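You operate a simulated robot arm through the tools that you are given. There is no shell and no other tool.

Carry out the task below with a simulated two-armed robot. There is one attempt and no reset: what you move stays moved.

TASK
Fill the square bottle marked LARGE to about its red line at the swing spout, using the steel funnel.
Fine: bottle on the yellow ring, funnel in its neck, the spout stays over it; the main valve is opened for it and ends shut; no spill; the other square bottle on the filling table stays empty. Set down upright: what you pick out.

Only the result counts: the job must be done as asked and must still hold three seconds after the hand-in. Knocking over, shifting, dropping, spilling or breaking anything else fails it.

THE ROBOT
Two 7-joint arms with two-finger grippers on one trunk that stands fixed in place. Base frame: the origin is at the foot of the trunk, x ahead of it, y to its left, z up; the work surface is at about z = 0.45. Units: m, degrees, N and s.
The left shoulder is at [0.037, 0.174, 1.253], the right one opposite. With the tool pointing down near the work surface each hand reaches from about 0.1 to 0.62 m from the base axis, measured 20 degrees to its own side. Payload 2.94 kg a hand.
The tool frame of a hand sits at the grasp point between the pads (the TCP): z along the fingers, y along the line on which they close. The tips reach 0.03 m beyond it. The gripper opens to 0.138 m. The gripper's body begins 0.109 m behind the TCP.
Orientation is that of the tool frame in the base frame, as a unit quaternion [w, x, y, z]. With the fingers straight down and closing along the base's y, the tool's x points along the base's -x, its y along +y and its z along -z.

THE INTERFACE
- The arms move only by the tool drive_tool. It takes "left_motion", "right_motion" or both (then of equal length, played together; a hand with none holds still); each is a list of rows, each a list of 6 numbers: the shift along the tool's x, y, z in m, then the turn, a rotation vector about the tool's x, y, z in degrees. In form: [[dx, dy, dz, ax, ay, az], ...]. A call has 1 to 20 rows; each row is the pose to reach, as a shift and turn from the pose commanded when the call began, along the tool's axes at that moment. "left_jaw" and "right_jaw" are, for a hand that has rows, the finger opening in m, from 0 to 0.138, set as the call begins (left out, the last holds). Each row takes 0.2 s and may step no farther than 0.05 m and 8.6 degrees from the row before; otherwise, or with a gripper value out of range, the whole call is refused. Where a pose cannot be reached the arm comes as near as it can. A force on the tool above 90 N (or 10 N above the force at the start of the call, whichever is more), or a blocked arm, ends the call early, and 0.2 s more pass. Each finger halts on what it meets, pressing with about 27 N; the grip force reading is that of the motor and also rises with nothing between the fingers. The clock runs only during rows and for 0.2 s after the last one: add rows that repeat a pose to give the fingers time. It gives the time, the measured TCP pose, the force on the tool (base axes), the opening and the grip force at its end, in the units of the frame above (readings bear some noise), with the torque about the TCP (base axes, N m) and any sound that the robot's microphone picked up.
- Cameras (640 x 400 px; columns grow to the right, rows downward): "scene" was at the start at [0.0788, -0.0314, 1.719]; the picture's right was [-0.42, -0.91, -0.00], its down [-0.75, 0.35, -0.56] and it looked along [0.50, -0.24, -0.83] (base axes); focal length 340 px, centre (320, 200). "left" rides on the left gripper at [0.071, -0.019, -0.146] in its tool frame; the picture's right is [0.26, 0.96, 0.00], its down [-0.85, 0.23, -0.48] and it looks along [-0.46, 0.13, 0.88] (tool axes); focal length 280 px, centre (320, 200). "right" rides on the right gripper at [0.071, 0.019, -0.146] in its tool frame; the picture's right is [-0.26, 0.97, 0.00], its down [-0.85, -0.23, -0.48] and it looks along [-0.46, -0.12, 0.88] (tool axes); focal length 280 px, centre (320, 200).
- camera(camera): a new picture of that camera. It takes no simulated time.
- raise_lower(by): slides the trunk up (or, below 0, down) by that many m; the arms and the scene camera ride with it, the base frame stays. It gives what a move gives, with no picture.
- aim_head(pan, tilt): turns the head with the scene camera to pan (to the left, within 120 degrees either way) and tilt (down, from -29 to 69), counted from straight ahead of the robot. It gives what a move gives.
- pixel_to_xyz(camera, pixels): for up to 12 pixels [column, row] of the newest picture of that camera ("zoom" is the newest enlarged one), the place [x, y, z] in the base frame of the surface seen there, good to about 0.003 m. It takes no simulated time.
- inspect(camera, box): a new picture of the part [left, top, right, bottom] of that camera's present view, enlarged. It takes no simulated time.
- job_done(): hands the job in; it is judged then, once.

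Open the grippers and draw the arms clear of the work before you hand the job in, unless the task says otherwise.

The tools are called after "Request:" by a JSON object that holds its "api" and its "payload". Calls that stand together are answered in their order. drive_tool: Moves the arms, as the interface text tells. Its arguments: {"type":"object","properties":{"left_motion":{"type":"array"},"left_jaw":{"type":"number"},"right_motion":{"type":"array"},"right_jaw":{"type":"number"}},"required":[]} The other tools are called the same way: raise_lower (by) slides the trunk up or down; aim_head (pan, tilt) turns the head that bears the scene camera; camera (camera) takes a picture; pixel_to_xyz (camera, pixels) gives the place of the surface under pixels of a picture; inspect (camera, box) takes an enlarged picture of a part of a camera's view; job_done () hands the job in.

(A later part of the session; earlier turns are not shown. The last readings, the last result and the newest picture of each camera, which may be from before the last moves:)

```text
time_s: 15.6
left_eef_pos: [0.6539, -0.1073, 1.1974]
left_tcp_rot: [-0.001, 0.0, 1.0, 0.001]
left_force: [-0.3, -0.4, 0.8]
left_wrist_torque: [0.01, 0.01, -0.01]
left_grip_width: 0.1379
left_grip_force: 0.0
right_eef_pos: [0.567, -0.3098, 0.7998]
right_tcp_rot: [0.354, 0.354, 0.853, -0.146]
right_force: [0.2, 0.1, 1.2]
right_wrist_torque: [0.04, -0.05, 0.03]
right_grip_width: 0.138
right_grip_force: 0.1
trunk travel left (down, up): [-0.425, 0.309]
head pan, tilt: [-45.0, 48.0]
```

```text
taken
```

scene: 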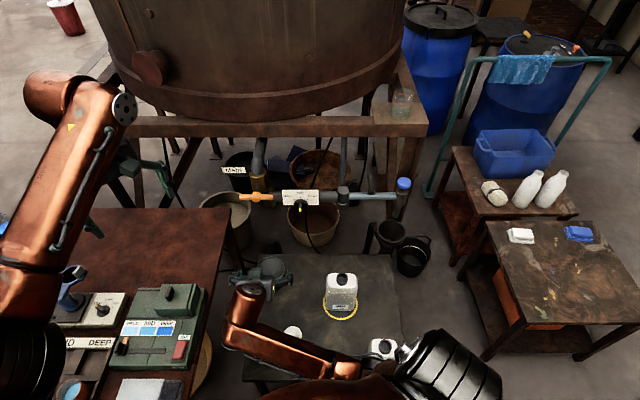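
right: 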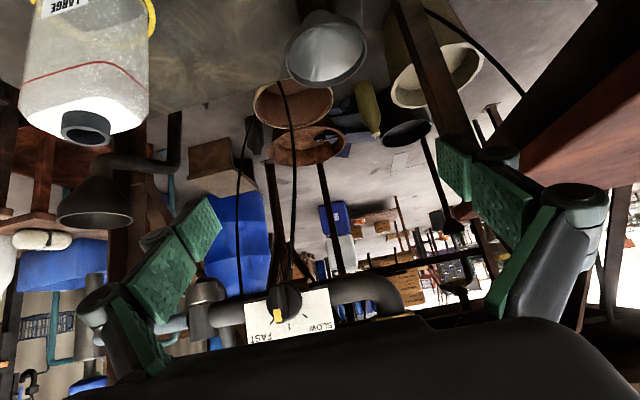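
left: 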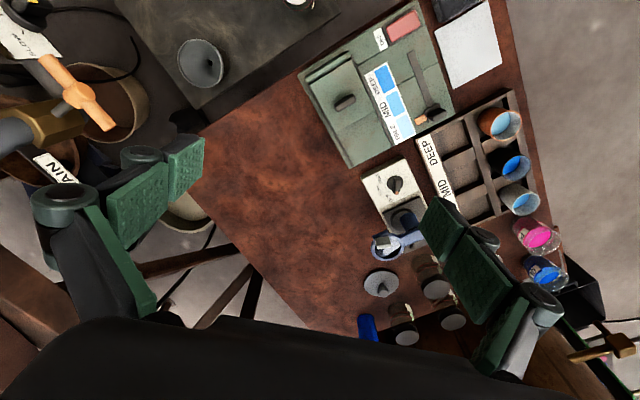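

The tilt pose was reached; the funnel shows at (327,50) in the right view. I check nearby obstacles: table leg (430,150), table edge (540,150), GREEN bottle, and the funnel rim.

Request:
{"api": "inspect", "payload": {"camera": "right", "box": [270, 0, 400, 90]}}

Request:
{"api": "pixel_to_xyz", "payload": {"camera": "right", "pixels": [[430, 110], [410, 30], [540, 150], [525, 175], [600, 90], [450, 190], [300, 80], [326, 50], [288, 45], [366, 48], [328, 12], [325, 84]]}}

```text
4.44 times, centred on (335, 45) of right
```

zoom: 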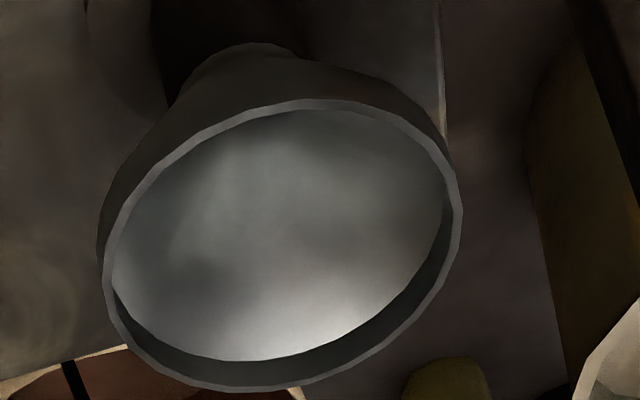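

```text
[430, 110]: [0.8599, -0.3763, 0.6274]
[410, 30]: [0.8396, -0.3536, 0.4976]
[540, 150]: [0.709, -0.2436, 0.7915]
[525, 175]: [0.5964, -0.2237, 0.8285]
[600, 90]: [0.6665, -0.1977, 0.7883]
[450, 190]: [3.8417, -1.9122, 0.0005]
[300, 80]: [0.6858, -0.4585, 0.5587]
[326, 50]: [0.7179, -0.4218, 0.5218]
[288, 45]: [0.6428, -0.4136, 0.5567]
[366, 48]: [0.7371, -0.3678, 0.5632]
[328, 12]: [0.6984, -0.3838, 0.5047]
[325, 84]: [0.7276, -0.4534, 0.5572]
```

Clearances to the table edge (b≈-0.33) are fine. I take rim points of the funnel in the enlarged view to find its centre.

Request:
{"api": "pixel_to_xyz", "payload": {"camera": "zoom", "pixels": [[108, 235], [456, 190], [310, 104], [240, 386], [400, 335], [160, 155], [128, 330], [420, 135], [200, 125]]}}

```text
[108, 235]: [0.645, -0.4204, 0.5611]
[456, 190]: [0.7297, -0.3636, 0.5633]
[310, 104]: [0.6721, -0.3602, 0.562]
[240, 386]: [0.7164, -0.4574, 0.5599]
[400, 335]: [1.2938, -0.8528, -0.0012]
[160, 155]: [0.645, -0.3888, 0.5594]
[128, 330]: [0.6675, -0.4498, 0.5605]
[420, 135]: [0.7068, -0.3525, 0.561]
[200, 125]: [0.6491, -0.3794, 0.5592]
```

Funnel rim centre ≈ (0.695,-0.4065,0.56), radius 0.053. I move to a pre-grasp 15 cm back along a 35°-tilted approach.

Request:
{"api": "drive_tool", "payload": {"right_motion": [[0.0083, 0.0055, 0.0341, 0, 2.5, 0], [0.0167, 0.011, 0.0681, 0, 5, 0], [0.025, 0.0164, 0.1022, 0, 7.5, 0], [0.0333, 0.0219, 0.1363, 0, 10, 0], [0.0333, 0.0219, 0.1363, 0, 10, 0]]}}

Request:
{"api": "camera", "payload": {"camera": "right"}}

Request:
{"api": "camera", "payload": {"camera": "scene"}}

```text
time_s: 16.8
left_eef_pos: [0.6532, -0.1068, 1.1986]
left_tcp_rot: [0.0, 0.0, 1.0, 0.0]
left_force: [-0.5, -0.2, -0.4]
left_wrist_torque: [0.0, -0.03, 0.0]
left_grip_width: 0.138
left_grip_force: 0.0
right_eef_pos: [0.6339, -0.3451, 0.6791]
right_tcp_rot: [0.279, 0.365, 0.881, -0.114]
right_force: [0.7, 0.6, 0.4]
right_wrist_torque: [0.01, -0.02, 0.0]
right_grip_width: 0.138
right_grip_force: 0.0
trunk travel left (down, up): [-0.425, 0.309]
head pan, tilt: [-45.0, 48.0]
```

```text
taken
```

right: 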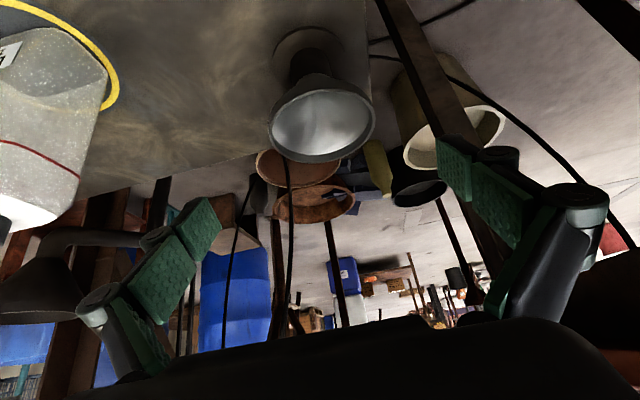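

```text
taken
```

scene: 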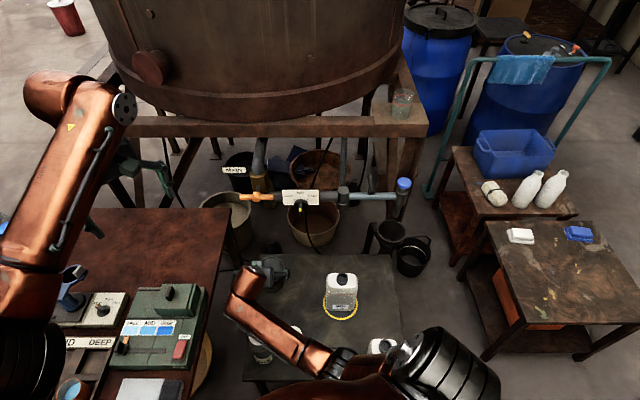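

The funnel is centred between the fingers at (320,120). I enlarge and re-measure its rim and stand from here.

Request:
{"api": "inspect", "payload": {"camera": "right", "box": [250, 20, 390, 170]}}

Request:
{"api": "pixel_to_xyz", "payload": {"camera": "zoom", "pixels": [[183, 300], [457, 265], [320, 185], [300, 370], [220, 230], [430, 215], [230, 350], [400, 345], [320, 110], [260, 60], [380, 70], [320, 150]]}}

```text
2.67 times, centred on (320, 95) of right
```

zoom: 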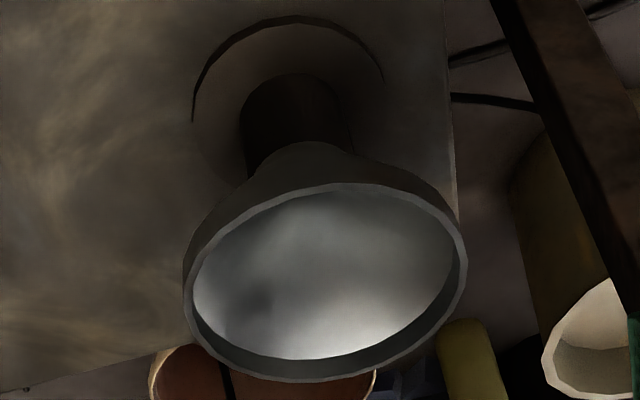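

```text
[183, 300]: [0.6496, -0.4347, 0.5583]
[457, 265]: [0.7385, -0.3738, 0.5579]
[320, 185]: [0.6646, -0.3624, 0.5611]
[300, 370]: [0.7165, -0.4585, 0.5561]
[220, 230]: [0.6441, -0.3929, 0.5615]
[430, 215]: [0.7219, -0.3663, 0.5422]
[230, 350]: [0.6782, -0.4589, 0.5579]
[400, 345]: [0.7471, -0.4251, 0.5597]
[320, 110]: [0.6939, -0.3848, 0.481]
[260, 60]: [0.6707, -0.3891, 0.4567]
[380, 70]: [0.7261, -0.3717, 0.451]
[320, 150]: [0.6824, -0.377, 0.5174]
```

Rim centre confirmed at (0.696,-0.4075), radius 0.054. I advance 15 cm straight along the tool axis so the open fingers straddle the rim.

Request:
{"api": "drive_tool", "payload": {"right_motion": [[0, 0, 0.038, 0, 0, 0], [0, 0, 0.076, 0, 0, 0], [0, 0, 0.114, 0, 0, 0], [0, 0, 0.151, 0, 0, 0], [0, 0, 0.151, 0, 0, 0]]}}

Request:
{"api": "camera", "payload": {"camera": "right"}}

Request:
{"api": "inspect", "payload": {"camera": "scene", "box": [200, 230, 360, 390]}}

```text
time_s: 18.0
left_eef_pos: [0.6545, -0.1065, 1.1982]
left_tcp_rot: [-0.001, 0.0, 1.0, -0.001]
left_force: [-0.1, -0.5, 0.4]
left_wrist_torque: [0.0, -0.04, 0.02]
left_grip_width: 0.1375
left_grip_force: 0.1
right_eef_pos: [0.6895, -0.4023, 0.5664]
right_tcp_rot: [0.278, 0.365, 0.881, -0.114]
right_force: [-0.5, 0.5, 0.3]
right_wrist_torque: [-0.01, -0.01, 0.03]
right_grip_width: 0.1378
right_grip_force: 0.1
right hand out of reach, approached as far as the arm can: row 4, 5
trunk travel left (down, up): [-0.425, 0.309]
head pan, tilt: [-45.0, 48.0]
```

```text
taken
```

right: 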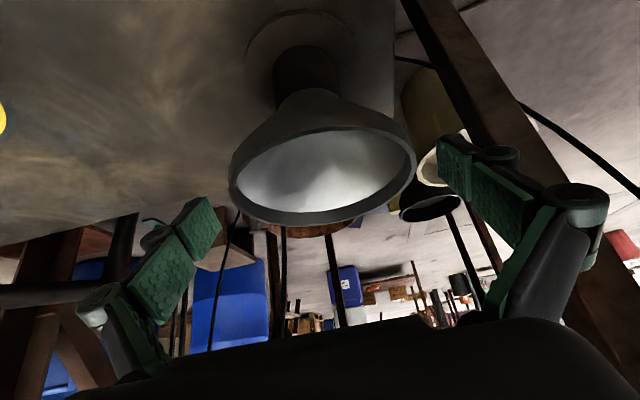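

```text
2.50 times, centred on (280, 310) of scene
```

zoom: 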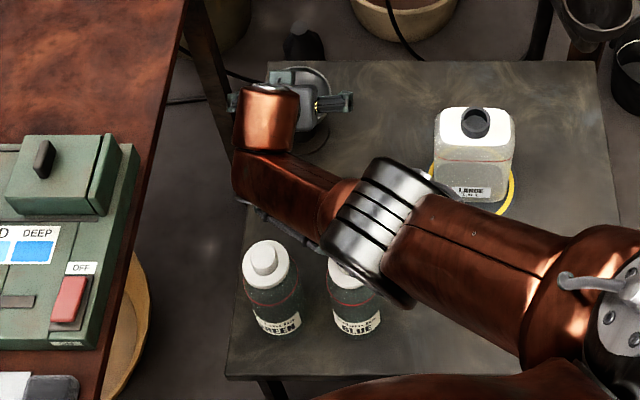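

The arm stopped 1 cm short of reach. I check how high the elbow joint is over the BLUE/GREEN bottles before choosing to lower the trunk.

Request:
{"api": "pixel_to_xyz", "payload": {"camera": "scene", "pixels": [[304, 326], [290, 335], [310, 350], [270, 312], [250, 275], [335, 320], [278, 270], [252, 330], [330, 345]]}}

```text
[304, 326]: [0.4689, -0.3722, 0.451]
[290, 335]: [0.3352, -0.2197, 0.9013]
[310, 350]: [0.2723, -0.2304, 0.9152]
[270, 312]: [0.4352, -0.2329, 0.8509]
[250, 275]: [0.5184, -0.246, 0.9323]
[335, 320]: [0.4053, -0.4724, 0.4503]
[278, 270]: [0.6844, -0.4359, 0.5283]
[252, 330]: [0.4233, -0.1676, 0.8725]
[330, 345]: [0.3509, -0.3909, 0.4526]
```

Those pixels referred to the older full picture; I redo it on the newest enlarged one.

Request:
{"api": "pixel_to_xyz", "payload": {"camera": "zoom", "pixels": [[380, 240], [390, 290], [400, 190], [300, 210], [265, 160], [340, 210], [470, 250], [265, 100], [268, 265], [345, 275]]}}

```text
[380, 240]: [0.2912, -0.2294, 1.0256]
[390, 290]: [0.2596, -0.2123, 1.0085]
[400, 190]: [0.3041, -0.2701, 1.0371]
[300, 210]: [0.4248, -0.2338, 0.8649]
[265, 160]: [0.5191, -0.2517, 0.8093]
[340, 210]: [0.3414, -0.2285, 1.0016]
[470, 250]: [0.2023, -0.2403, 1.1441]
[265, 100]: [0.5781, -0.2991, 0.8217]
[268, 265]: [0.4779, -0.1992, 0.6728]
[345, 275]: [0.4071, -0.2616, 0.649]
```

The forearm clears the bottles by ~9 cm. I back off 9 cm along the tool and lower the trunk 5 cm to gain reach.

Request:
{"api": "drive_tool", "payload": {"right_motion": [[0, 0, -0.03, 0, 0, 0], [0, 0, -0.06, 0, 0, 0], [0, 0, -0.09, 0, 0, 0], [0, 0, -0.09, 0, 0, 0]]}}

Request:
{"api": "raise_lower", "payload": {"by": -0.05}}

Request:
{"api": "camera", "payload": {"camera": "right"}}

Request:
{"api": "camera", "payload": {"camera": "scene"}}

```text
time_s: 19.0
left_eef_pos: [0.6551, -0.1065, 1.1966]
left_tcp_rot: [-0.001, 0.0, 1.0, 0.001]
left_force: [0.1, 0.6, -0.6]
left_wrist_torque: [0.01, 0.09, 0.01]
left_grip_width: 0.1382
left_grip_force: 0.0
right_eef_pos: [0.6532, -0.3653, 0.6405]
right_tcp_rot: [0.276, 0.366, 0.881, -0.116]
right_force: [0.2, 0.0, 0.5]
right_wrist_torque: [-0.01, 0.0, -0.04]
right_grip_width: 0.1379
right_grip_force: 0.1
trunk travel left (down, up): [-0.425, 0.309]
head pan, tilt: [-45.0, 48.0]
```

```text
time_s: 19.9
left_eef_pos: [0.6533, -0.1063, 1.1486]
left_tcp_rot: [0.001, 0.0, 1.0, -0.001]
left_force: [0.0, -0.7, 0.5]
left_wrist_torque: [-0.04, -0.02, 0.01]
left_grip_width: 0.1381
left_grip_force: 0.1
right_eef_pos: [0.6541, -0.3662, 0.5912]
right_tcp_rot: [0.278, 0.365, 0.881, -0.114]
right_force: [-0.5, 0.5, 0.4]
right_wrist_torque: [0.01, 0.02, 0.02]
right_grip_width: 0.1382
right_grip_force: 0.0
trunk travel left (down, up): [-0.375, 0.359]
head pan, tilt: [-45.0, 48.0]
```

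```text
taken
```

right: 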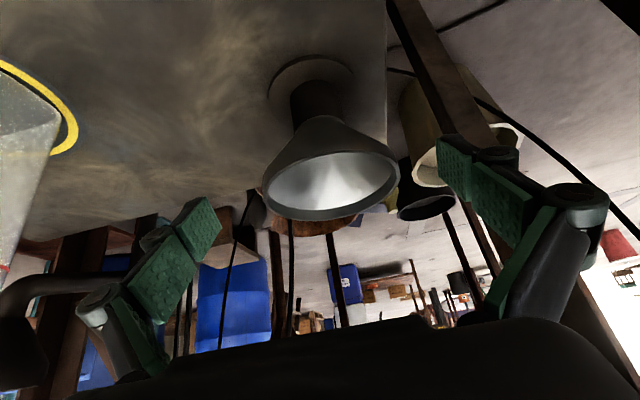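

```text
taken
```

scene: 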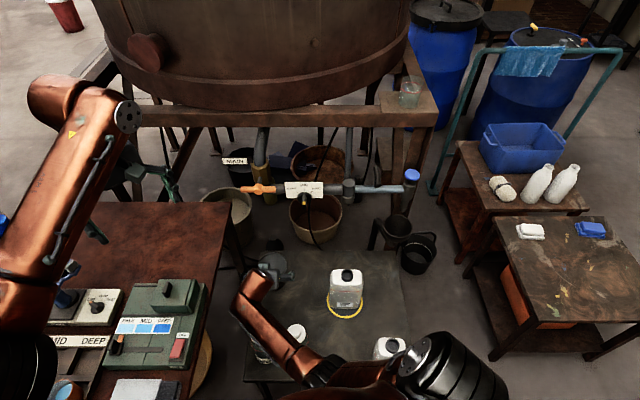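

Now at (0.654,-0.366,0.591) with slack in reach. I advance to the rim centre (0.696,-0.4075,0.555).

Request:
{"api": "drive_tool", "payload": {"right_motion": [[-0.0092, 0.0002, 0.0211, 0, 0, 0], [-0.0184, 0.0004, 0.0422, 0, 0, 0], [-0.0276, 0.0005, 0.0633, 0, 0, 0], [-0.0276, 0.0005, 0.0633, 0, 0, 0]]}}

Request:
{"api": "camera", "payload": {"camera": "right"}}

Request:
{"api": "inspect", "payload": {"camera": "scene", "box": [200, 230, 360, 390]}}

```text
time_s: 20.9
left_eef_pos: [0.654, -0.1051, 1.1471]
left_tcp_rot: [0.0, 0.0, 1.0, 0.0]
left_force: [-0.1, -0.3, 0.9]
left_wrist_torque: [0.01, 0.0, 0.02]
left_grip_width: 0.1381
left_grip_force: 0.0
right_eef_pos: [0.6938, -0.4069, 0.5545]
right_tcp_rot: [0.278, 0.365, 0.881, -0.114]
right_force: [0.6, -0.3, 0.0]
right_wrist_torque: [-0.02, 0.02, -0.02]
right_grip_width: 0.1379
right_grip_force: 0.0
trunk travel left (down, up): [-0.375, 0.359]
head pan, tilt: [-45.0, 48.0]
```

```text
taken
```

right: 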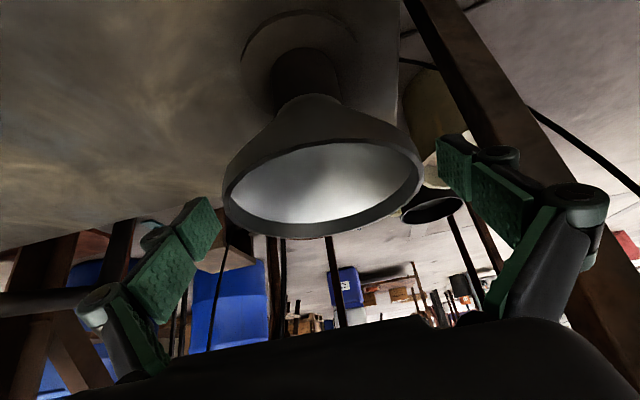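

```text
2.50 times, centred on (280, 310) of scene
```

zoom: 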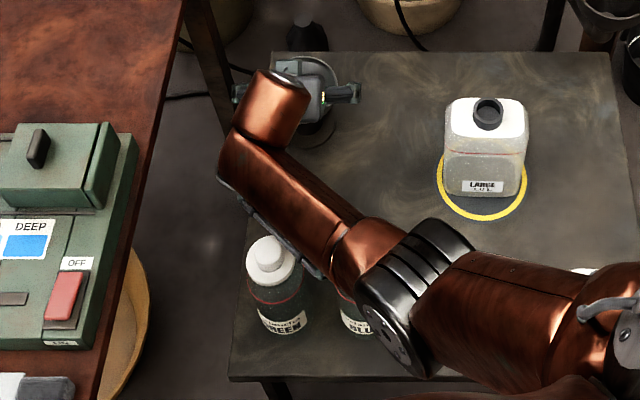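

The rim centre (323,187) coincides with the TCP's image position (320,191). I close on the rim.

Request:
{"api": "drive_tool", "payload": {"right_motion": [[0, 0, 0, 0, 0, 0], [0, 0, 0, 0, 0, 0], [0, 0, 0, 0, 0, 0], [0, 0, 0, 0, 0, 0], [0, 0, 0, 0, 0, 0]], "right_jaw": 0.09}}

Request:
{"api": "camera", "payload": {"camera": "right"}}

```text
time_s: 22.1
left_eef_pos: [0.6543, -0.1072, 1.1474]
left_tcp_rot: [0.0, 0.0, 1.0, 0.0]
left_force: [-0.1, 0.2, -0.3]
left_wrist_torque: [-0.04, -0.03, 0.02]
left_grip_width: 0.1378
left_grip_force: 0.0
right_eef_pos: [0.6935, -0.4061, 0.5545]
right_tcp_rot: [0.277, 0.365, 0.881, -0.115]
right_force: [-1.2, 0.1, 2.0]
right_wrist_torque: [0.04, 0.11, -0.01]
right_grip_width: 0.1114
right_grip_force: 27.4
trunk travel left (down, up): [-0.375, 0.359]
head pan, tilt: [-45.0, 48.0]
```

```text
taken
```

right: 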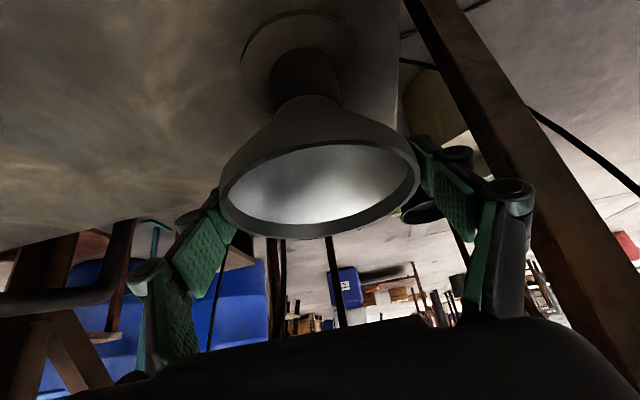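

Gripped (0.111 m, 27 N). I lift vertically 10 cm, slowly.

Request:
{"api": "drive_tool", "payload": {"right_motion": [[-0.0057, 0, -0.0082, 0, 0, 0], [-0.0115, 0, -0.0164, 0, 0, 0], [-0.0229, 0, -0.0328, 0, 0, 0], [-0.0344, 0, -0.0492, 0, 0, 0], [-0.0459, 0, -0.0655, 0, 0, 0], [-0.0574, 0, -0.0819, 0, 0, 0], [-0.0574, 0, -0.0819, 0, 0, 0]]}}

Request:
{"api": "camera", "payload": {"camera": "right"}}

Request:
{"api": "camera", "payload": {"camera": "scene"}}

```text
time_s: 23.8
left_eef_pos: [0.6541, -0.106, 1.1475]
left_tcp_rot: [-0.001, 0.0, 1.0, 0.0]
left_force: [-0.2, 0.1, 0.4]
left_wrist_torque: [0.03, -0.02, 0.02]
left_grip_width: 0.1378
left_grip_force: 0.0
right_eef_pos: [0.6938, -0.4072, 0.6544]
right_tcp_rot: [0.277, 0.365, 0.881, -0.116]
right_force: [-0.1, 0.2, -1.6]
right_wrist_torque: [0.02, 0.02, -0.01]
right_grip_width: 0.1113
right_grip_force: 26.9
trunk travel left (down, up): [-0.375, 0.359]
head pan, tilt: [-45.0, 48.0]
```

```text
taken
```

right: 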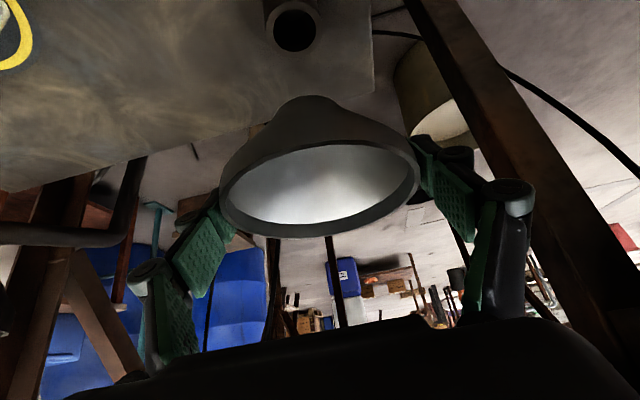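

```text
taken
```

scene: 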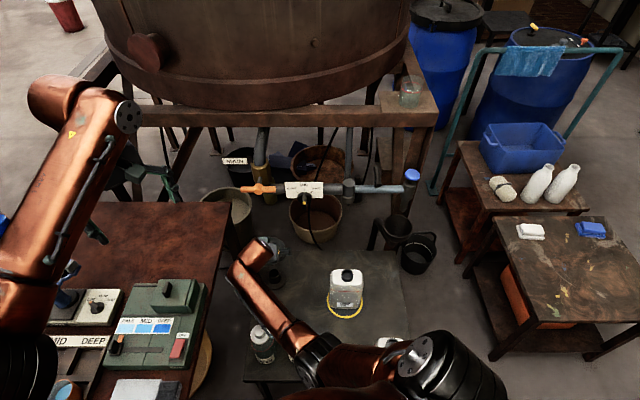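

The funnel is out of its holder tube and hangs level. I raise it to TCP z≈0.80 while drawing back from under the valve, then carry it over the bottle neck.

Request:
{"api": "drive_tool", "payload": {"right_motion": [[-0.0092, 0, -0.0393, 0, 0, 0], [-0.0184, 0, -0.0787, 0, 0, 0], [-0.0277, 0, -0.118, 0, 0, 0], [-0.0369, 0, -0.1573, 0, 0, 0], [-0.0347, -0.0273, -0.1588, 0, 0, 0], [-0.0325, -0.0546, -0.1604, 0, 0, 0], [-0.0303, -0.0819, -0.1619, 0, 0, 0], [-0.0281, -0.1092, -0.1635, 0, 0, 0], [-0.0259, -0.1365, -0.165, 0, 0, 0], [-0.0237, -0.1638, -0.1665, 0, 0, 0], [-0.0215, -0.1911, -0.1681, 0, 0, 0], [-0.0193, -0.2184, -0.1696, 0, 0, 0], [-0.0171, -0.2457, -0.1712, 0, 0, 0], [-0.0149, -0.273, -0.1727, 0, 0, 0], [-0.0149, -0.273, -0.1727, 0, 0, 0], [-0.0149, -0.273, -0.1727, 0, 0, 0]]}}

Request:
{"api": "camera", "payload": {"camera": "right"}}

Request:
{"api": "camera", "payload": {"camera": "scene"}}

```text
time_s: 27.1
left_eef_pos: [0.6532, -0.1057, 1.1475]
left_tcp_rot: [-0.001, 0.0, 1.0, 0.0]
left_force: [0.6, -0.3, 0.4]
left_wrist_torque: [0.04, 0.0, 0.01]
left_grip_width: 0.138
left_grip_force: 0.0
right_eef_pos: [0.4401, -0.5396, 0.8042]
right_tcp_rot: [0.277, 0.365, 0.881, -0.115]
right_force: [-0.2, -0.9, -0.7]
right_wrist_torque: [0.05, 0.0, 0.01]
right_grip_width: 0.1114
right_grip_force: 27.0
trunk travel left (down, up): [-0.375, 0.359]
head pan, tilt: [-45.0, 48.0]
```

```text
taken
```

right: 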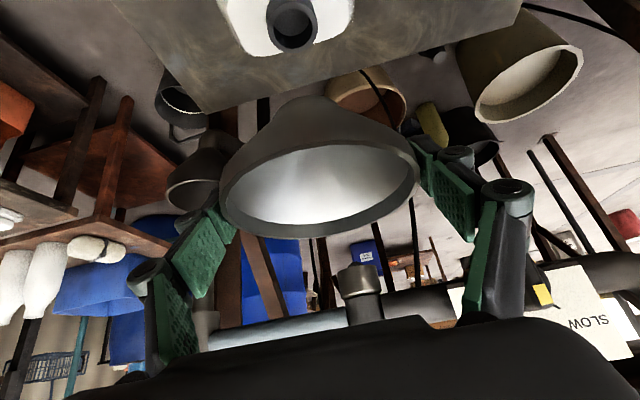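

```text
taken
```

scene: 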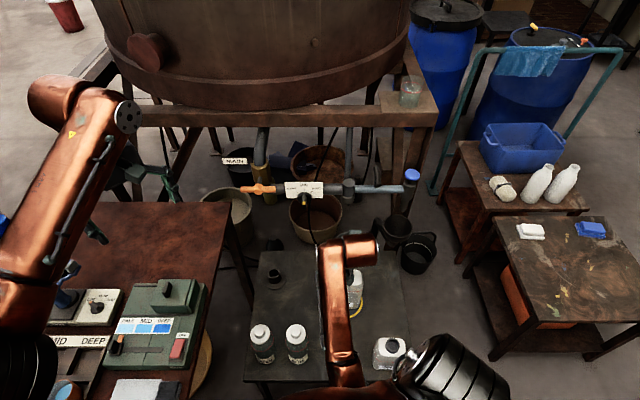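

I enlarge the neck region in the right view to check that the funnel axis lines up with the neck (expected neck centre pixel about (293,32) if perfectly aligned).

Request:
{"api": "inspect", "payload": {"camera": "right", "box": [210, 0, 430, 130]}}

Request:
{"api": "pixel_to_xyz", "payload": {"camera": "zoom", "pixels": [[175, 80], [300, 75], [235, 30], [240, 140], [240, 70]]}}

Request:
{"api": "inspect", "payload": {"camera": "scene", "box": [310, 220, 400, 330]}}

```text
2.91 times, centred on (320, 65) of right
```

zoom: 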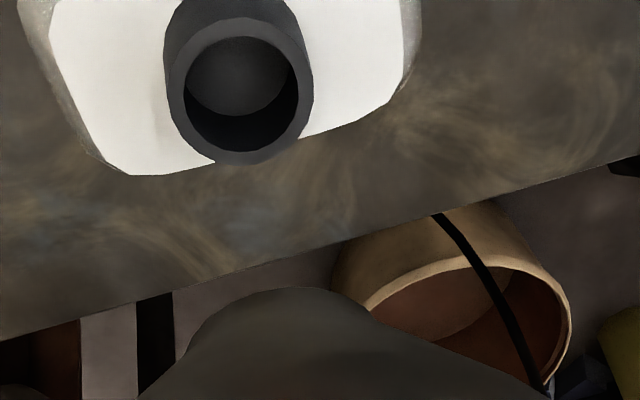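

```text
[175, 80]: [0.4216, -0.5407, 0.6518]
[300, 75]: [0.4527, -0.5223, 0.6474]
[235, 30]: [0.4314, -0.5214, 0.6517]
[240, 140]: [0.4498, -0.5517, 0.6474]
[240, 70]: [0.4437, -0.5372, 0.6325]
```

```text
3.64 times, centred on (355, 275) of scene
```

zoom: 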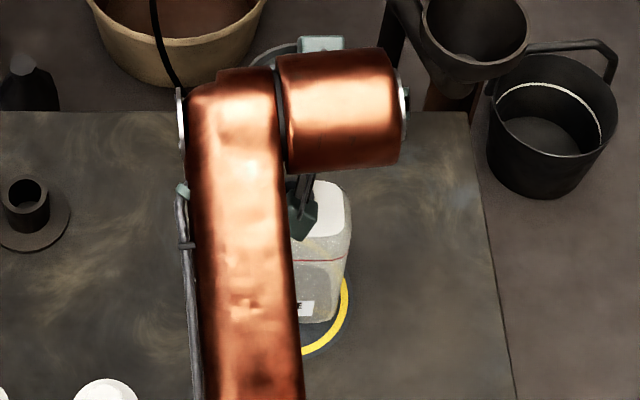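

The neck centre is at about (292.5,28), so the funnel axis must come back ~4 mm toward the robot. I correct that and lower 3 cm.

Request:
{"api": "drive_tool", "payload": {"right_motion": [[0.0037, 0, -0.0026, 0, 0, 0], [0.0094, 0, 0.0056, 0, 0, 0], [0.0152, 0, 0.0138, 0, 0, 0], [0.0209, 0, 0.022, 0, 0, 0], [0.0209, 0, 0.022, 0, 0, 0]]}}

Request:
{"api": "inspect", "payload": {"camera": "right", "box": [210, 0, 430, 130]}}

Request:
{"api": "inspect", "payload": {"camera": "scene", "box": [310, 220, 400, 330]}}

```text
time_s: 28.4
left_eef_pos: [0.6534, -0.1068, 1.1476]
left_tcp_rot: [0.0, -0.001, 1.0, 0.0]
left_force: [0.1, 1.4, 0.9]
left_wrist_torque: [0.0, 0.01, -0.01]
left_grip_width: 0.1379
left_grip_force: 0.0
right_eef_pos: [0.4389, -0.5386, 0.7765]
right_tcp_rot: [0.28, 0.365, 0.88, -0.117]
right_force: [-0.2, 0.7, -1.2]
right_wrist_torque: [0.0, -0.02, 0.01]
right_grip_width: 0.1114
right_grip_force: 26.9
trunk travel left (down, up): [-0.375, 0.359]
head pan, tilt: [-45.0, 48.0]
```

```text
2.91 times, centred on (320, 65) of right
```

zoom: 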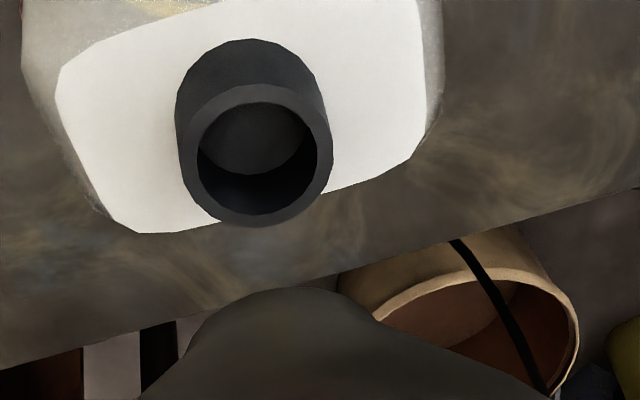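

```text
3.64 times, centred on (355, 275) of scene
```

zoom: 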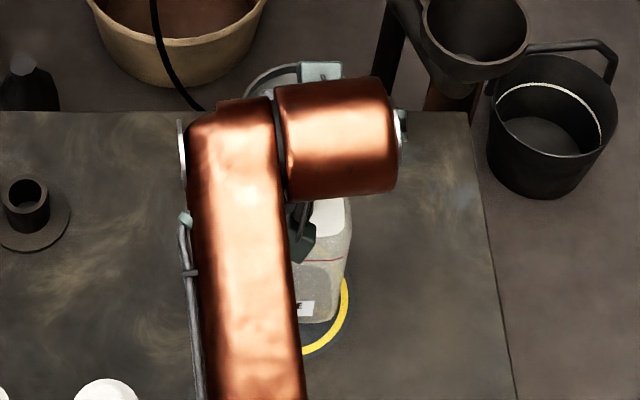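

I check the funnel's seat in the grip by enlarging its rim in the right view.

Request:
{"api": "inspect", "payload": {"camera": "right", "box": [210, 90, 430, 250]}}

Request:
{"api": "pixel_to_xyz", "payload": {"camera": "zoom", "pixels": [[250, 150], [370, 352], [48, 280], [590, 200], [150, 210], [480, 130], [200, 365], [450, 325], [320, 140]]}}

```text
2.50 times, centred on (320, 170) of right
```

zoom: 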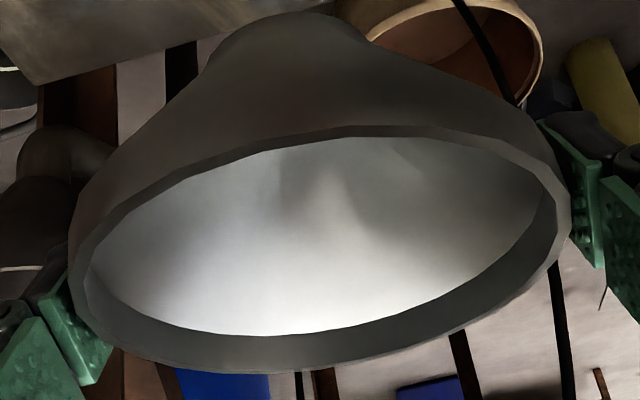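

```text
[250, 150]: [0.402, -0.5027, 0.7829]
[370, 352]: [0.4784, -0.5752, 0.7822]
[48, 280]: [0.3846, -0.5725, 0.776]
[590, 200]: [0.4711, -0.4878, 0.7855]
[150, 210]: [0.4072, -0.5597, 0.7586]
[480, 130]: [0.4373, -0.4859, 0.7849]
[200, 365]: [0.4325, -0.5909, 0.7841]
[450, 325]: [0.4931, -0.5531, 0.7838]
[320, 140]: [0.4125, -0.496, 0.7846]
```

Rim centre is at a≈0.692 (u-coordinate). I re-measure the neck rim from the same camera for a consistent comparison.

Request:
{"api": "inspect", "payload": {"camera": "right", "box": [250, 10, 350, 80]}}

Request:
{"api": "pixel_to_xyz", "payload": {"camera": "zoom", "pixels": [[145, 215], [455, 215], [300, 95], [305, 372], [190, 120], [400, 115], [190, 330], [415, 320]]}}

```text
5.71 times, centred on (300, 45) of right
```

zoom: 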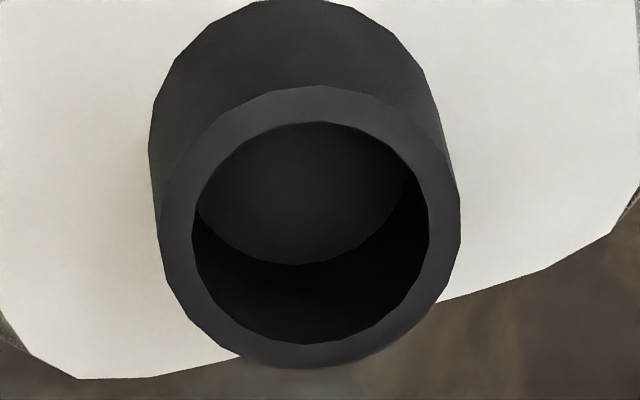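

```text
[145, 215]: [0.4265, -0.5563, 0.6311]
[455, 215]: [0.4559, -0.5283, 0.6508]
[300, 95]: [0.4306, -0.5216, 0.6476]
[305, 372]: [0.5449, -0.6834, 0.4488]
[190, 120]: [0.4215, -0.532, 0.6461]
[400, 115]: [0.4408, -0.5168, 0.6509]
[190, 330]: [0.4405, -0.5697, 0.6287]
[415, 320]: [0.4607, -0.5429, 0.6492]
```

Funnel axis and neck centre now agree within ~2 mm. I lower 3 cm more in 1 cm steps and watch the force.

Request:
{"api": "drive_tool", "payload": {"right_motion": [[0.0065, 0, 0.0076, 0, 0, 0], [0.0123, 0, 0.0158, 0, 0, 0], [0.018, 0, 0.024, 0, 0, 0], [0.018, 0, 0.024, 0, 0, 0]]}}

Request:
{"api": "inspect", "payload": {"camera": "right", "box": [210, 10, 430, 170]}}

```text
time_s: 29.4
left_eef_pos: [0.6534, -0.1057, 1.1481]
left_tcp_rot: [0.0, 0.0, 1.0, 0.001]
left_force: [0.3, 0.1, -0.4]
left_wrist_torque: [0.01, 0.05, 0.0]
left_grip_width: 0.138
left_grip_force: 0.2
right_eef_pos: [0.4443, -0.5457, 0.7567]
right_tcp_rot: [0.289, 0.362, 0.878, -0.121]
right_force: [0.5, -0.2, -1.1]
right_wrist_torque: [-0.03, 0.01, -0.01]
right_grip_width: 0.1114
right_grip_force: 26.6
trunk travel left (down, up): [-0.375, 0.359]
head pan, tilt: [-45.0, 48.0]
```

```text
2.50 times, centred on (320, 90) of right
```

zoom: 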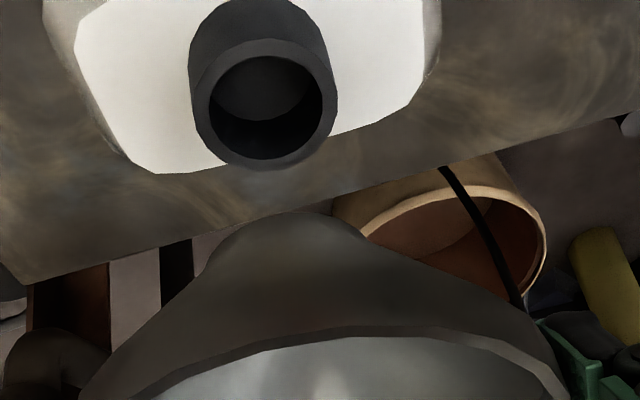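

The pose drifted (tilt and 1 cm off) without any contact force, so the wrist is near a joint limit going lower. I go back up to the clean pose and will instead lower the trunk for a pure vertical insertion.

Request:
{"api": "drive_tool", "payload": {"right_motion": [[-0.0057, 0, -0.0082, 0, 0, 0], [-0.0115, 0, -0.0164, 0, 0, 0], [-0.018, 0, -0.024, 0, 0, 0], [-0.0237, 0, -0.0322, 0, 0, 0], [-0.0294, 0, -0.0404, 0, 0, 0], [-0.0352, 0, -0.0486, 0, 0, 0], [-0.0352, 0, -0.0486, 0, 0, 0], [-0.0352, 0, -0.0486, 0, 0, 0]]}}

Request:
{"api": "camera", "payload": {"camera": "right"}}

```text
time_s: 31.1
left_eef_pos: [0.654, -0.1069, 1.148]
left_tcp_rot: [0.0, -0.001, 1.0, 0.001]
left_force: [-0.4, -0.1, 0.0]
left_wrist_torque: [0.0, 0.0, 0.01]
left_grip_width: 0.1382
left_grip_force: 0.0
right_eef_pos: [0.4367, -0.5344, 0.8041]
right_tcp_rot: [0.277, 0.365, 0.881, -0.114]
right_force: [0.2, 0.5, -1.5]
right_wrist_torque: [0.03, -0.02, 0.01]
right_grip_width: 0.1116
right_grip_force: 27.5
trunk travel left (down, up): [-0.375, 0.359]
head pan, tilt: [-45.0, 48.0]
```

```text
taken
```

right: 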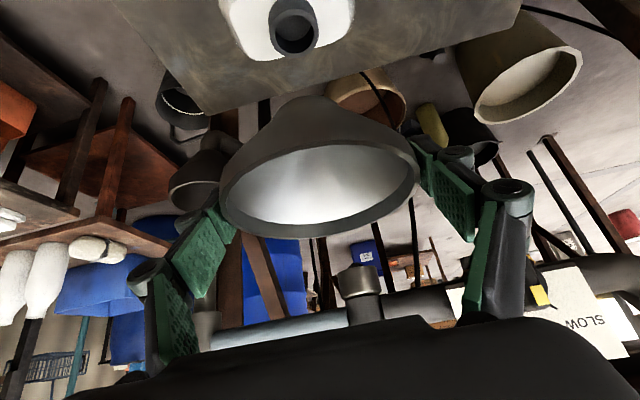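

Clean pose again at z=0.804. I measure both neck and funnel rim from this view once more.

Request:
{"api": "inspect", "payload": {"camera": "right", "box": [240, 0, 350, 70]}}

Request:
{"api": "pixel_to_xyz", "payload": {"camera": "zoom", "pixels": [[205, 185], [445, 185], [320, 85], [330, 300], [240, 110], [405, 105], [235, 265], [420, 255]]}}

Request:
{"api": "inspect", "payload": {"camera": "right", "box": [210, 90, 430, 250]}}

Request:
{"api": "pixel_to_xyz", "payload": {"camera": "zoom", "pixels": [[250, 150], [370, 352], [100, 225], [560, 195], [160, 190], [480, 133], [200, 362], [450, 325], [320, 138]]}}

```text
5.71 times, centred on (295, 35) of right
```

zoom: 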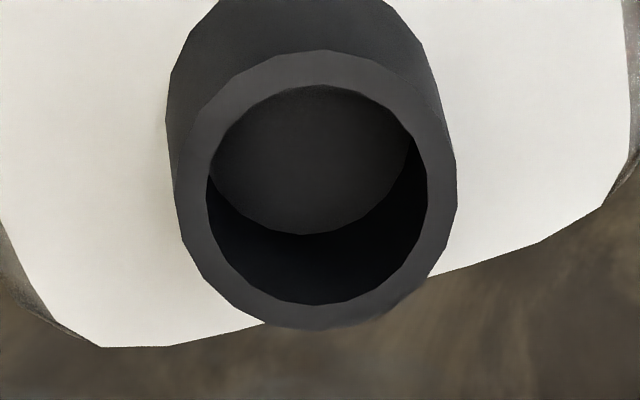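

```text
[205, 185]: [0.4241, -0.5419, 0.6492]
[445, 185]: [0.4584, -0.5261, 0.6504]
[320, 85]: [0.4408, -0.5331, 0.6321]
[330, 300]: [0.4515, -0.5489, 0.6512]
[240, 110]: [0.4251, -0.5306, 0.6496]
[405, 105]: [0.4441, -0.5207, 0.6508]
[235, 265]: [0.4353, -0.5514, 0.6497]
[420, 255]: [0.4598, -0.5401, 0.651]
```

```text
2.50 times, centred on (320, 170) of right
```

zoom: 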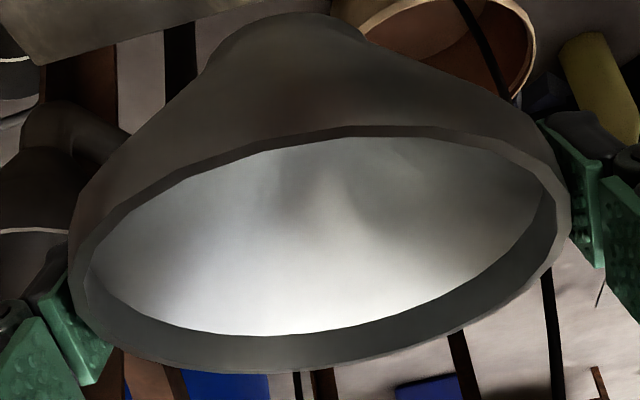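

```text
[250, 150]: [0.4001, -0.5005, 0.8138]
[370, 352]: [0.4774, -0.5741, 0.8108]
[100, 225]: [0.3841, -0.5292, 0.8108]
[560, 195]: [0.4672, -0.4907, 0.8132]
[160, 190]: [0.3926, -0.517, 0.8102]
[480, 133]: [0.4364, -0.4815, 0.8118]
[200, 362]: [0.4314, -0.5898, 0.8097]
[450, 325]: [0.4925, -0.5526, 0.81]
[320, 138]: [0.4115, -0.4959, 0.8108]
```

Alignment is within ~1.3 mm laterally. I nudge that and lower the trunk 4 cm (funnel stem should still be just above/at the neck).

Request:
{"api": "drive_tool", "payload": {"right_motion": [[0, 0.0013, 0, 0, 0, 0], [0, 0.0013, 0, 0, 0, 0]]}}

Request:
{"api": "raise_lower", "payload": {"by": -0.04}}

Request:
{"api": "inspect", "payload": {"camera": "right", "box": [210, 10, 430, 170]}}

Request:
{"api": "inspect", "payload": {"camera": "scene", "box": [310, 220, 400, 330]}}

```text
time_s: 31.8
left_eef_pos: [0.6541, -0.1058, 1.148]
left_tcp_rot: [-0.001, 0.0, 1.0, 0.0]
left_force: [-0.1, 0.0, -0.6]
left_wrist_torque: [0.02, 0.01, 0.01]
left_grip_width: 0.1379
left_grip_force: 0.1
right_eef_pos: [0.4376, -0.5351, 0.8032]
right_tcp_rot: [0.277, 0.366, 0.881, -0.115]
right_force: [0.6, 0.2, -1.5]
right_wrist_torque: [-0.03, 0.02, -0.02]
right_grip_width: 0.1115
right_grip_force: 26.8
trunk travel left (down, up): [-0.375, 0.359]
head pan, tilt: [-45.0, 48.0]
```

```text
time_s: 32.6
left_eef_pos: [0.6538, -0.1052, 1.1085]
left_tcp_rot: [0.0, 0.0, 1.0, 0.001]
left_force: [-0.5, -0.4, 0.7]
left_wrist_torque: [0.02, -0.04, 0.0]
left_grip_width: 0.138
left_grip_force: 0.1
right_eef_pos: [0.4379, -0.535, 0.7644]
right_tcp_rot: [0.278, 0.365, 0.881, -0.115]
right_force: [-0.5, -0.3, -1.2]
right_wrist_torque: [0.05, 0.02, 0.02]
right_grip_width: 0.1112
right_grip_force: 26.9
trunk travel left (down, up): [-0.335, 0.399]
head pan, tilt: [-45.0, 48.0]
```

```text
2.50 times, centred on (320, 90) of right
```

zoom: 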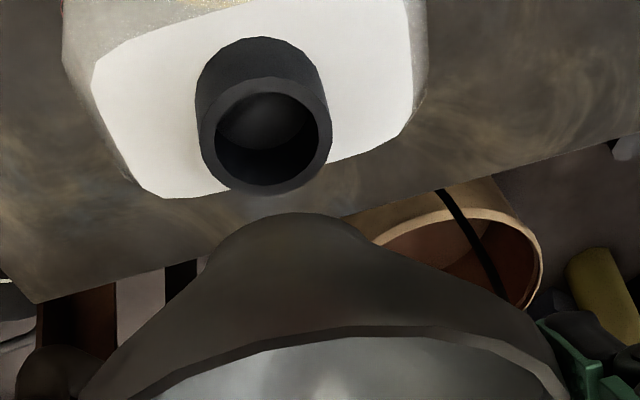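

```text
3.64 times, centred on (355, 275) of scene
```

zoom: 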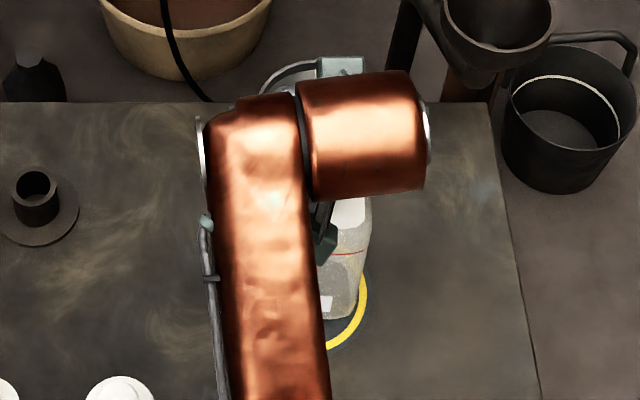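

Neck centre sits at (298.4,64), expected (298,64) – aligned. I lower the trunk another 2 cm, checking force.

Request:
{"api": "raise_lower", "payload": {"by": -0.02}}

Request:
{"api": "inspect", "payload": {"camera": "right", "box": [210, 10, 430, 170]}}

```text
time_s: 33.2
left_eef_pos: [0.654, -0.1071, 1.089]
left_tcp_rot: [0.001, 0.001, 1.0, 0.002]
left_force: [0.3, 0.2, 0.3]
left_wrist_torque: [0.01, -0.04, -0.02]
left_grip_width: 0.1376
left_grip_force: 0.0
right_eef_pos: [0.4389, -0.5349, 0.7451]
right_tcp_rot: [0.278, 0.365, 0.881, -0.114]
right_force: [-1.1, 0.7, -0.9]
right_wrist_torque: [0.04, 0.0, 0.01]
right_grip_width: 0.1114
right_grip_force: 27.8
trunk travel left (down, up): [-0.315, 0.419]
head pan, tilt: [-45.0, 48.0]
```

```text
2.50 times, centred on (320, 90) of right
```

zoom: 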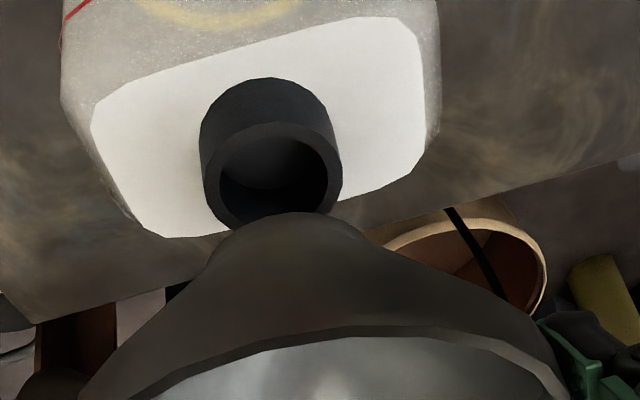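

No contact yet. Another 1.5 cm down.

Request:
{"api": "raise_lower", "payload": {"by": -0.015}}

Request:
{"api": "inspect", "payload": {"camera": "right", "box": [210, 10, 430, 170]}}

```text
time_s: 33.9
left_eef_pos: [0.6532, -0.1074, 1.0723]
left_tcp_rot: [0.0, 0.001, 1.0, -0.001]
left_force: [0.1, -0.6, 0.6]
left_wrist_torque: [0.0, -0.01, -0.02]
left_grip_width: 0.1379
left_grip_force: 0.0
right_eef_pos: [0.4389, -0.5342, 0.7297]
right_tcp_rot: [0.278, 0.364, 0.881, -0.115]
right_force: [-0.9, 0.4, -1.4]
right_wrist_torque: [-0.03, -0.01, -0.01]
right_grip_width: 0.1113
right_grip_force: 26.8
trunk travel left (down, up): [-0.3, 0.434]
head pan, tilt: [-45.0, 48.0]
```

```text
2.50 times, centred on (320, 90) of right
```

zoom: 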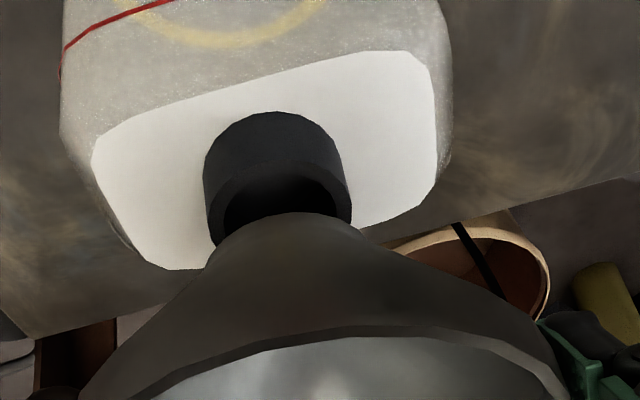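

Still free. Continue in 1 cm steps.

Request:
{"api": "raise_lower", "payload": {"by": -0.01}}

Request:
{"api": "inspect", "payload": {"camera": "right", "box": [210, 10, 430, 170]}}

```text
time_s: 34.5
left_eef_pos: [0.6538, -0.1058, 1.0641]
left_tcp_rot: [0.0, 0.0, 1.0, 0.0]
left_force: [-0.1, 0.5, 0.0]
left_wrist_torque: [-0.01, -0.03, 0.03]
left_grip_width: 0.1379
left_grip_force: 0.0
right_eef_pos: [0.4381, -0.5345, 0.7194]
right_tcp_rot: [0.279, 0.366, 0.881, -0.115]
right_force: [-1.2, -0.1, -1.0]
right_wrist_torque: [-0.02, -0.01, -0.02]
right_grip_width: 0.1115
right_grip_force: 26.8
trunk travel left (down, up): [-0.29, 0.444]
head pan, tilt: [-45.0, 48.0]
```

```text
2.50 times, centred on (320, 90) of right
```

zoom: 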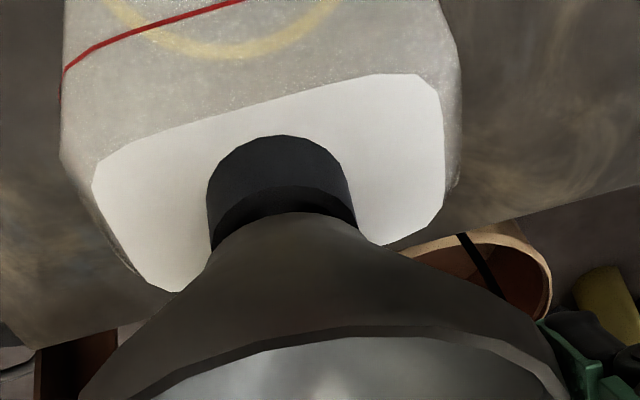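

Still only the funnel's own weight on the tool (≈ -1 N). Another 1 cm.

Request:
{"api": "raise_lower", "payload": {"by": -0.01}}

Request:
{"api": "inspect", "payload": {"camera": "right", "box": [210, 10, 430, 170]}}

```text
time_s: 35.0
left_eef_pos: [0.6539, -0.107, 1.0529]
left_tcp_rot: [0.0, 0.0, 1.0, 0.0]
left_force: [-0.4, 0.6, 1.2]
left_wrist_torque: [-0.01, -0.04, -0.01]
left_grip_width: 0.1381
left_grip_force: 0.1
right_eef_pos: [0.4379, -0.5351, 0.7097]
right_tcp_rot: [0.277, 0.365, 0.881, -0.115]
right_force: [0.2, 0.3, -1.2]
right_wrist_torque: [0.04, 0.02, 0.02]
right_grip_width: 0.1113
right_grip_force: 26.7
trunk travel left (down, up): [-0.28, 0.454]
head pan, tilt: [-45.0, 48.0]
```

```text
2.50 times, centred on (320, 90) of right
```

zoom: 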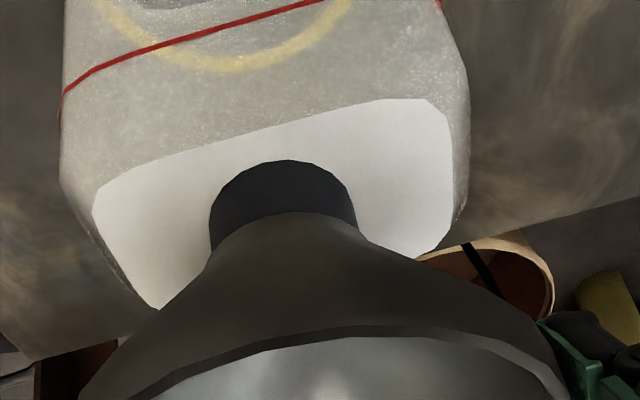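

The cone is close to the neck's edge now. I go on in 5 mm steps.

Request:
{"api": "raise_lower", "payload": {"by": -0.005}}

Request:
{"api": "raise_lower", "payload": {"by": -0.004}}

Request:
{"api": "inspect", "payload": {"camera": "right", "box": [210, 10, 430, 170]}}

```text
time_s: 35.6
left_eef_pos: [0.653, -0.1063, 1.0481]
left_tcp_rot: [0.0, 0.001, 1.0, 0.0]
left_force: [-0.2, 0.5, 0.0]
left_wrist_torque: [-0.02, 0.02, 0.0]
left_grip_width: 0.1381
left_grip_force: 0.0
right_eef_pos: [0.4372, -0.5348, 0.7044]
right_tcp_rot: [0.278, 0.365, 0.881, -0.115]
right_force: [-0.8, 0.7, 3.9]
right_wrist_torque: [0.09, 0.09, -0.01]
right_grip_width: 0.1114
right_grip_force: 27.4
trunk travel left (down, up): [-0.275, 0.459]
head pan, tilt: [-45.0, 48.0]
```

```text
time_s: 36.1
left_eef_pos: [0.6524, -0.106, 1.0446]
left_tcp_rot: [0.0, 0.0, 1.0, 0.0]
left_force: [1.3, -0.8, 0.1]
left_wrist_torque: [0.03, -0.03, 0.03]
left_grip_width: 0.1378
left_grip_force: 0.1
right_eef_pos: [0.4375, -0.535, 0.702]
right_tcp_rot: [0.281, 0.364, 0.881, -0.116]
right_force: [0.5, -1.1, 17.5]
right_wrist_torque: [-0.21, -0.19, -0.06]
right_grip_width: 0.1118
right_grip_force: 26.6
trunk travel left (down, up): [-0.271, 0.463]
head pan, tilt: [-45.0, 48.0]
```

```text
2.50 times, centred on (320, 90) of right
```

zoom: 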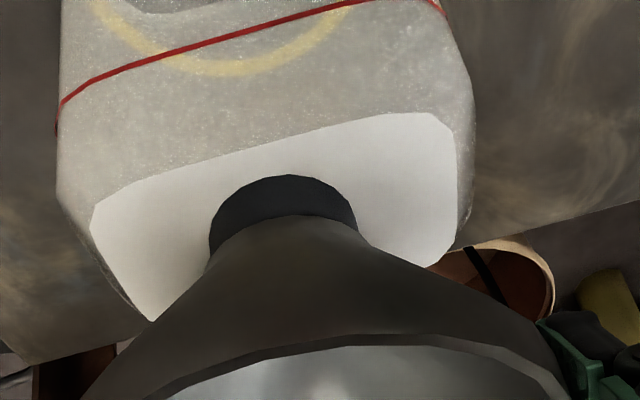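

Firm contact at TCP z≈0.703 (17 N): cone seated on the neck (rim ~6 cm above it). I relieve the press by 2.5 mm, and check the holder's height in the scene for comparison.

Request:
{"api": "raise_lower", "payload": {"by": 0.0025}}

Request:
{"api": "inspect", "payload": {"camera": "scene", "box": [250, 220, 410, 340]}}

Request:
{"api": "camera", "payload": {"camera": "right"}}

```text
time_s: 36.6
left_eef_pos: [0.6527, -0.1049, 1.046]
left_tcp_rot: [-0.001, 0.001, 1.0, 0.0]
left_force: [-0.3, 0.6, -0.3]
left_wrist_torque: [-0.02, 0.0, 0.0]
left_grip_width: 0.1382
left_grip_force: 0.0
right_eef_pos: [0.4372, -0.5355, 0.703]
right_tcp_rot: [0.278, 0.365, 0.881, -0.115]
right_force: [1.2, -3.6, 11.4]
right_wrist_torque: [-0.4, -0.33, 0.01]
right_grip_width: 0.1115
right_grip_force: 27.5
trunk travel left (down, up): [-0.274, 0.461]
head pan, tilt: [-45.0, 48.0]
```

```text
3.33 times, centred on (330, 280) of scene
```

zoom: 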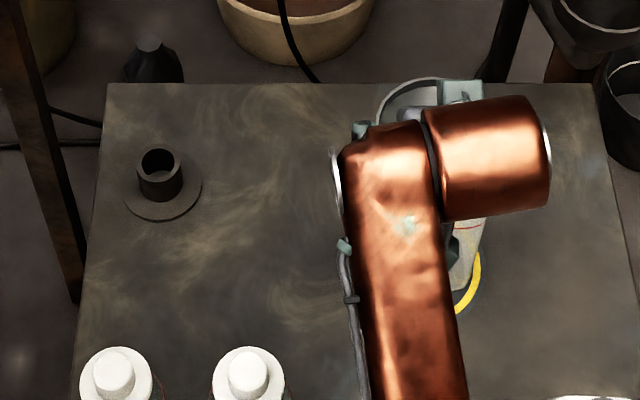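

```text
taken
```

right: 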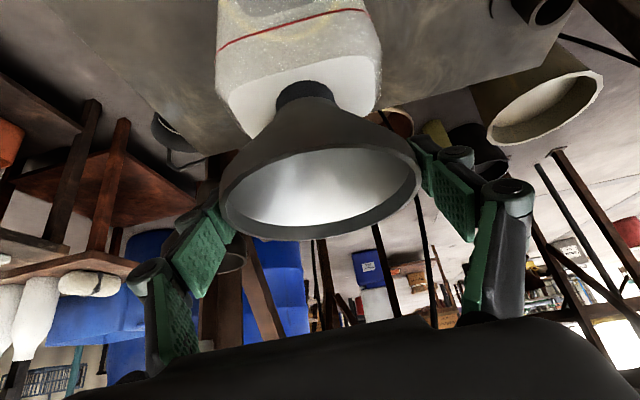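

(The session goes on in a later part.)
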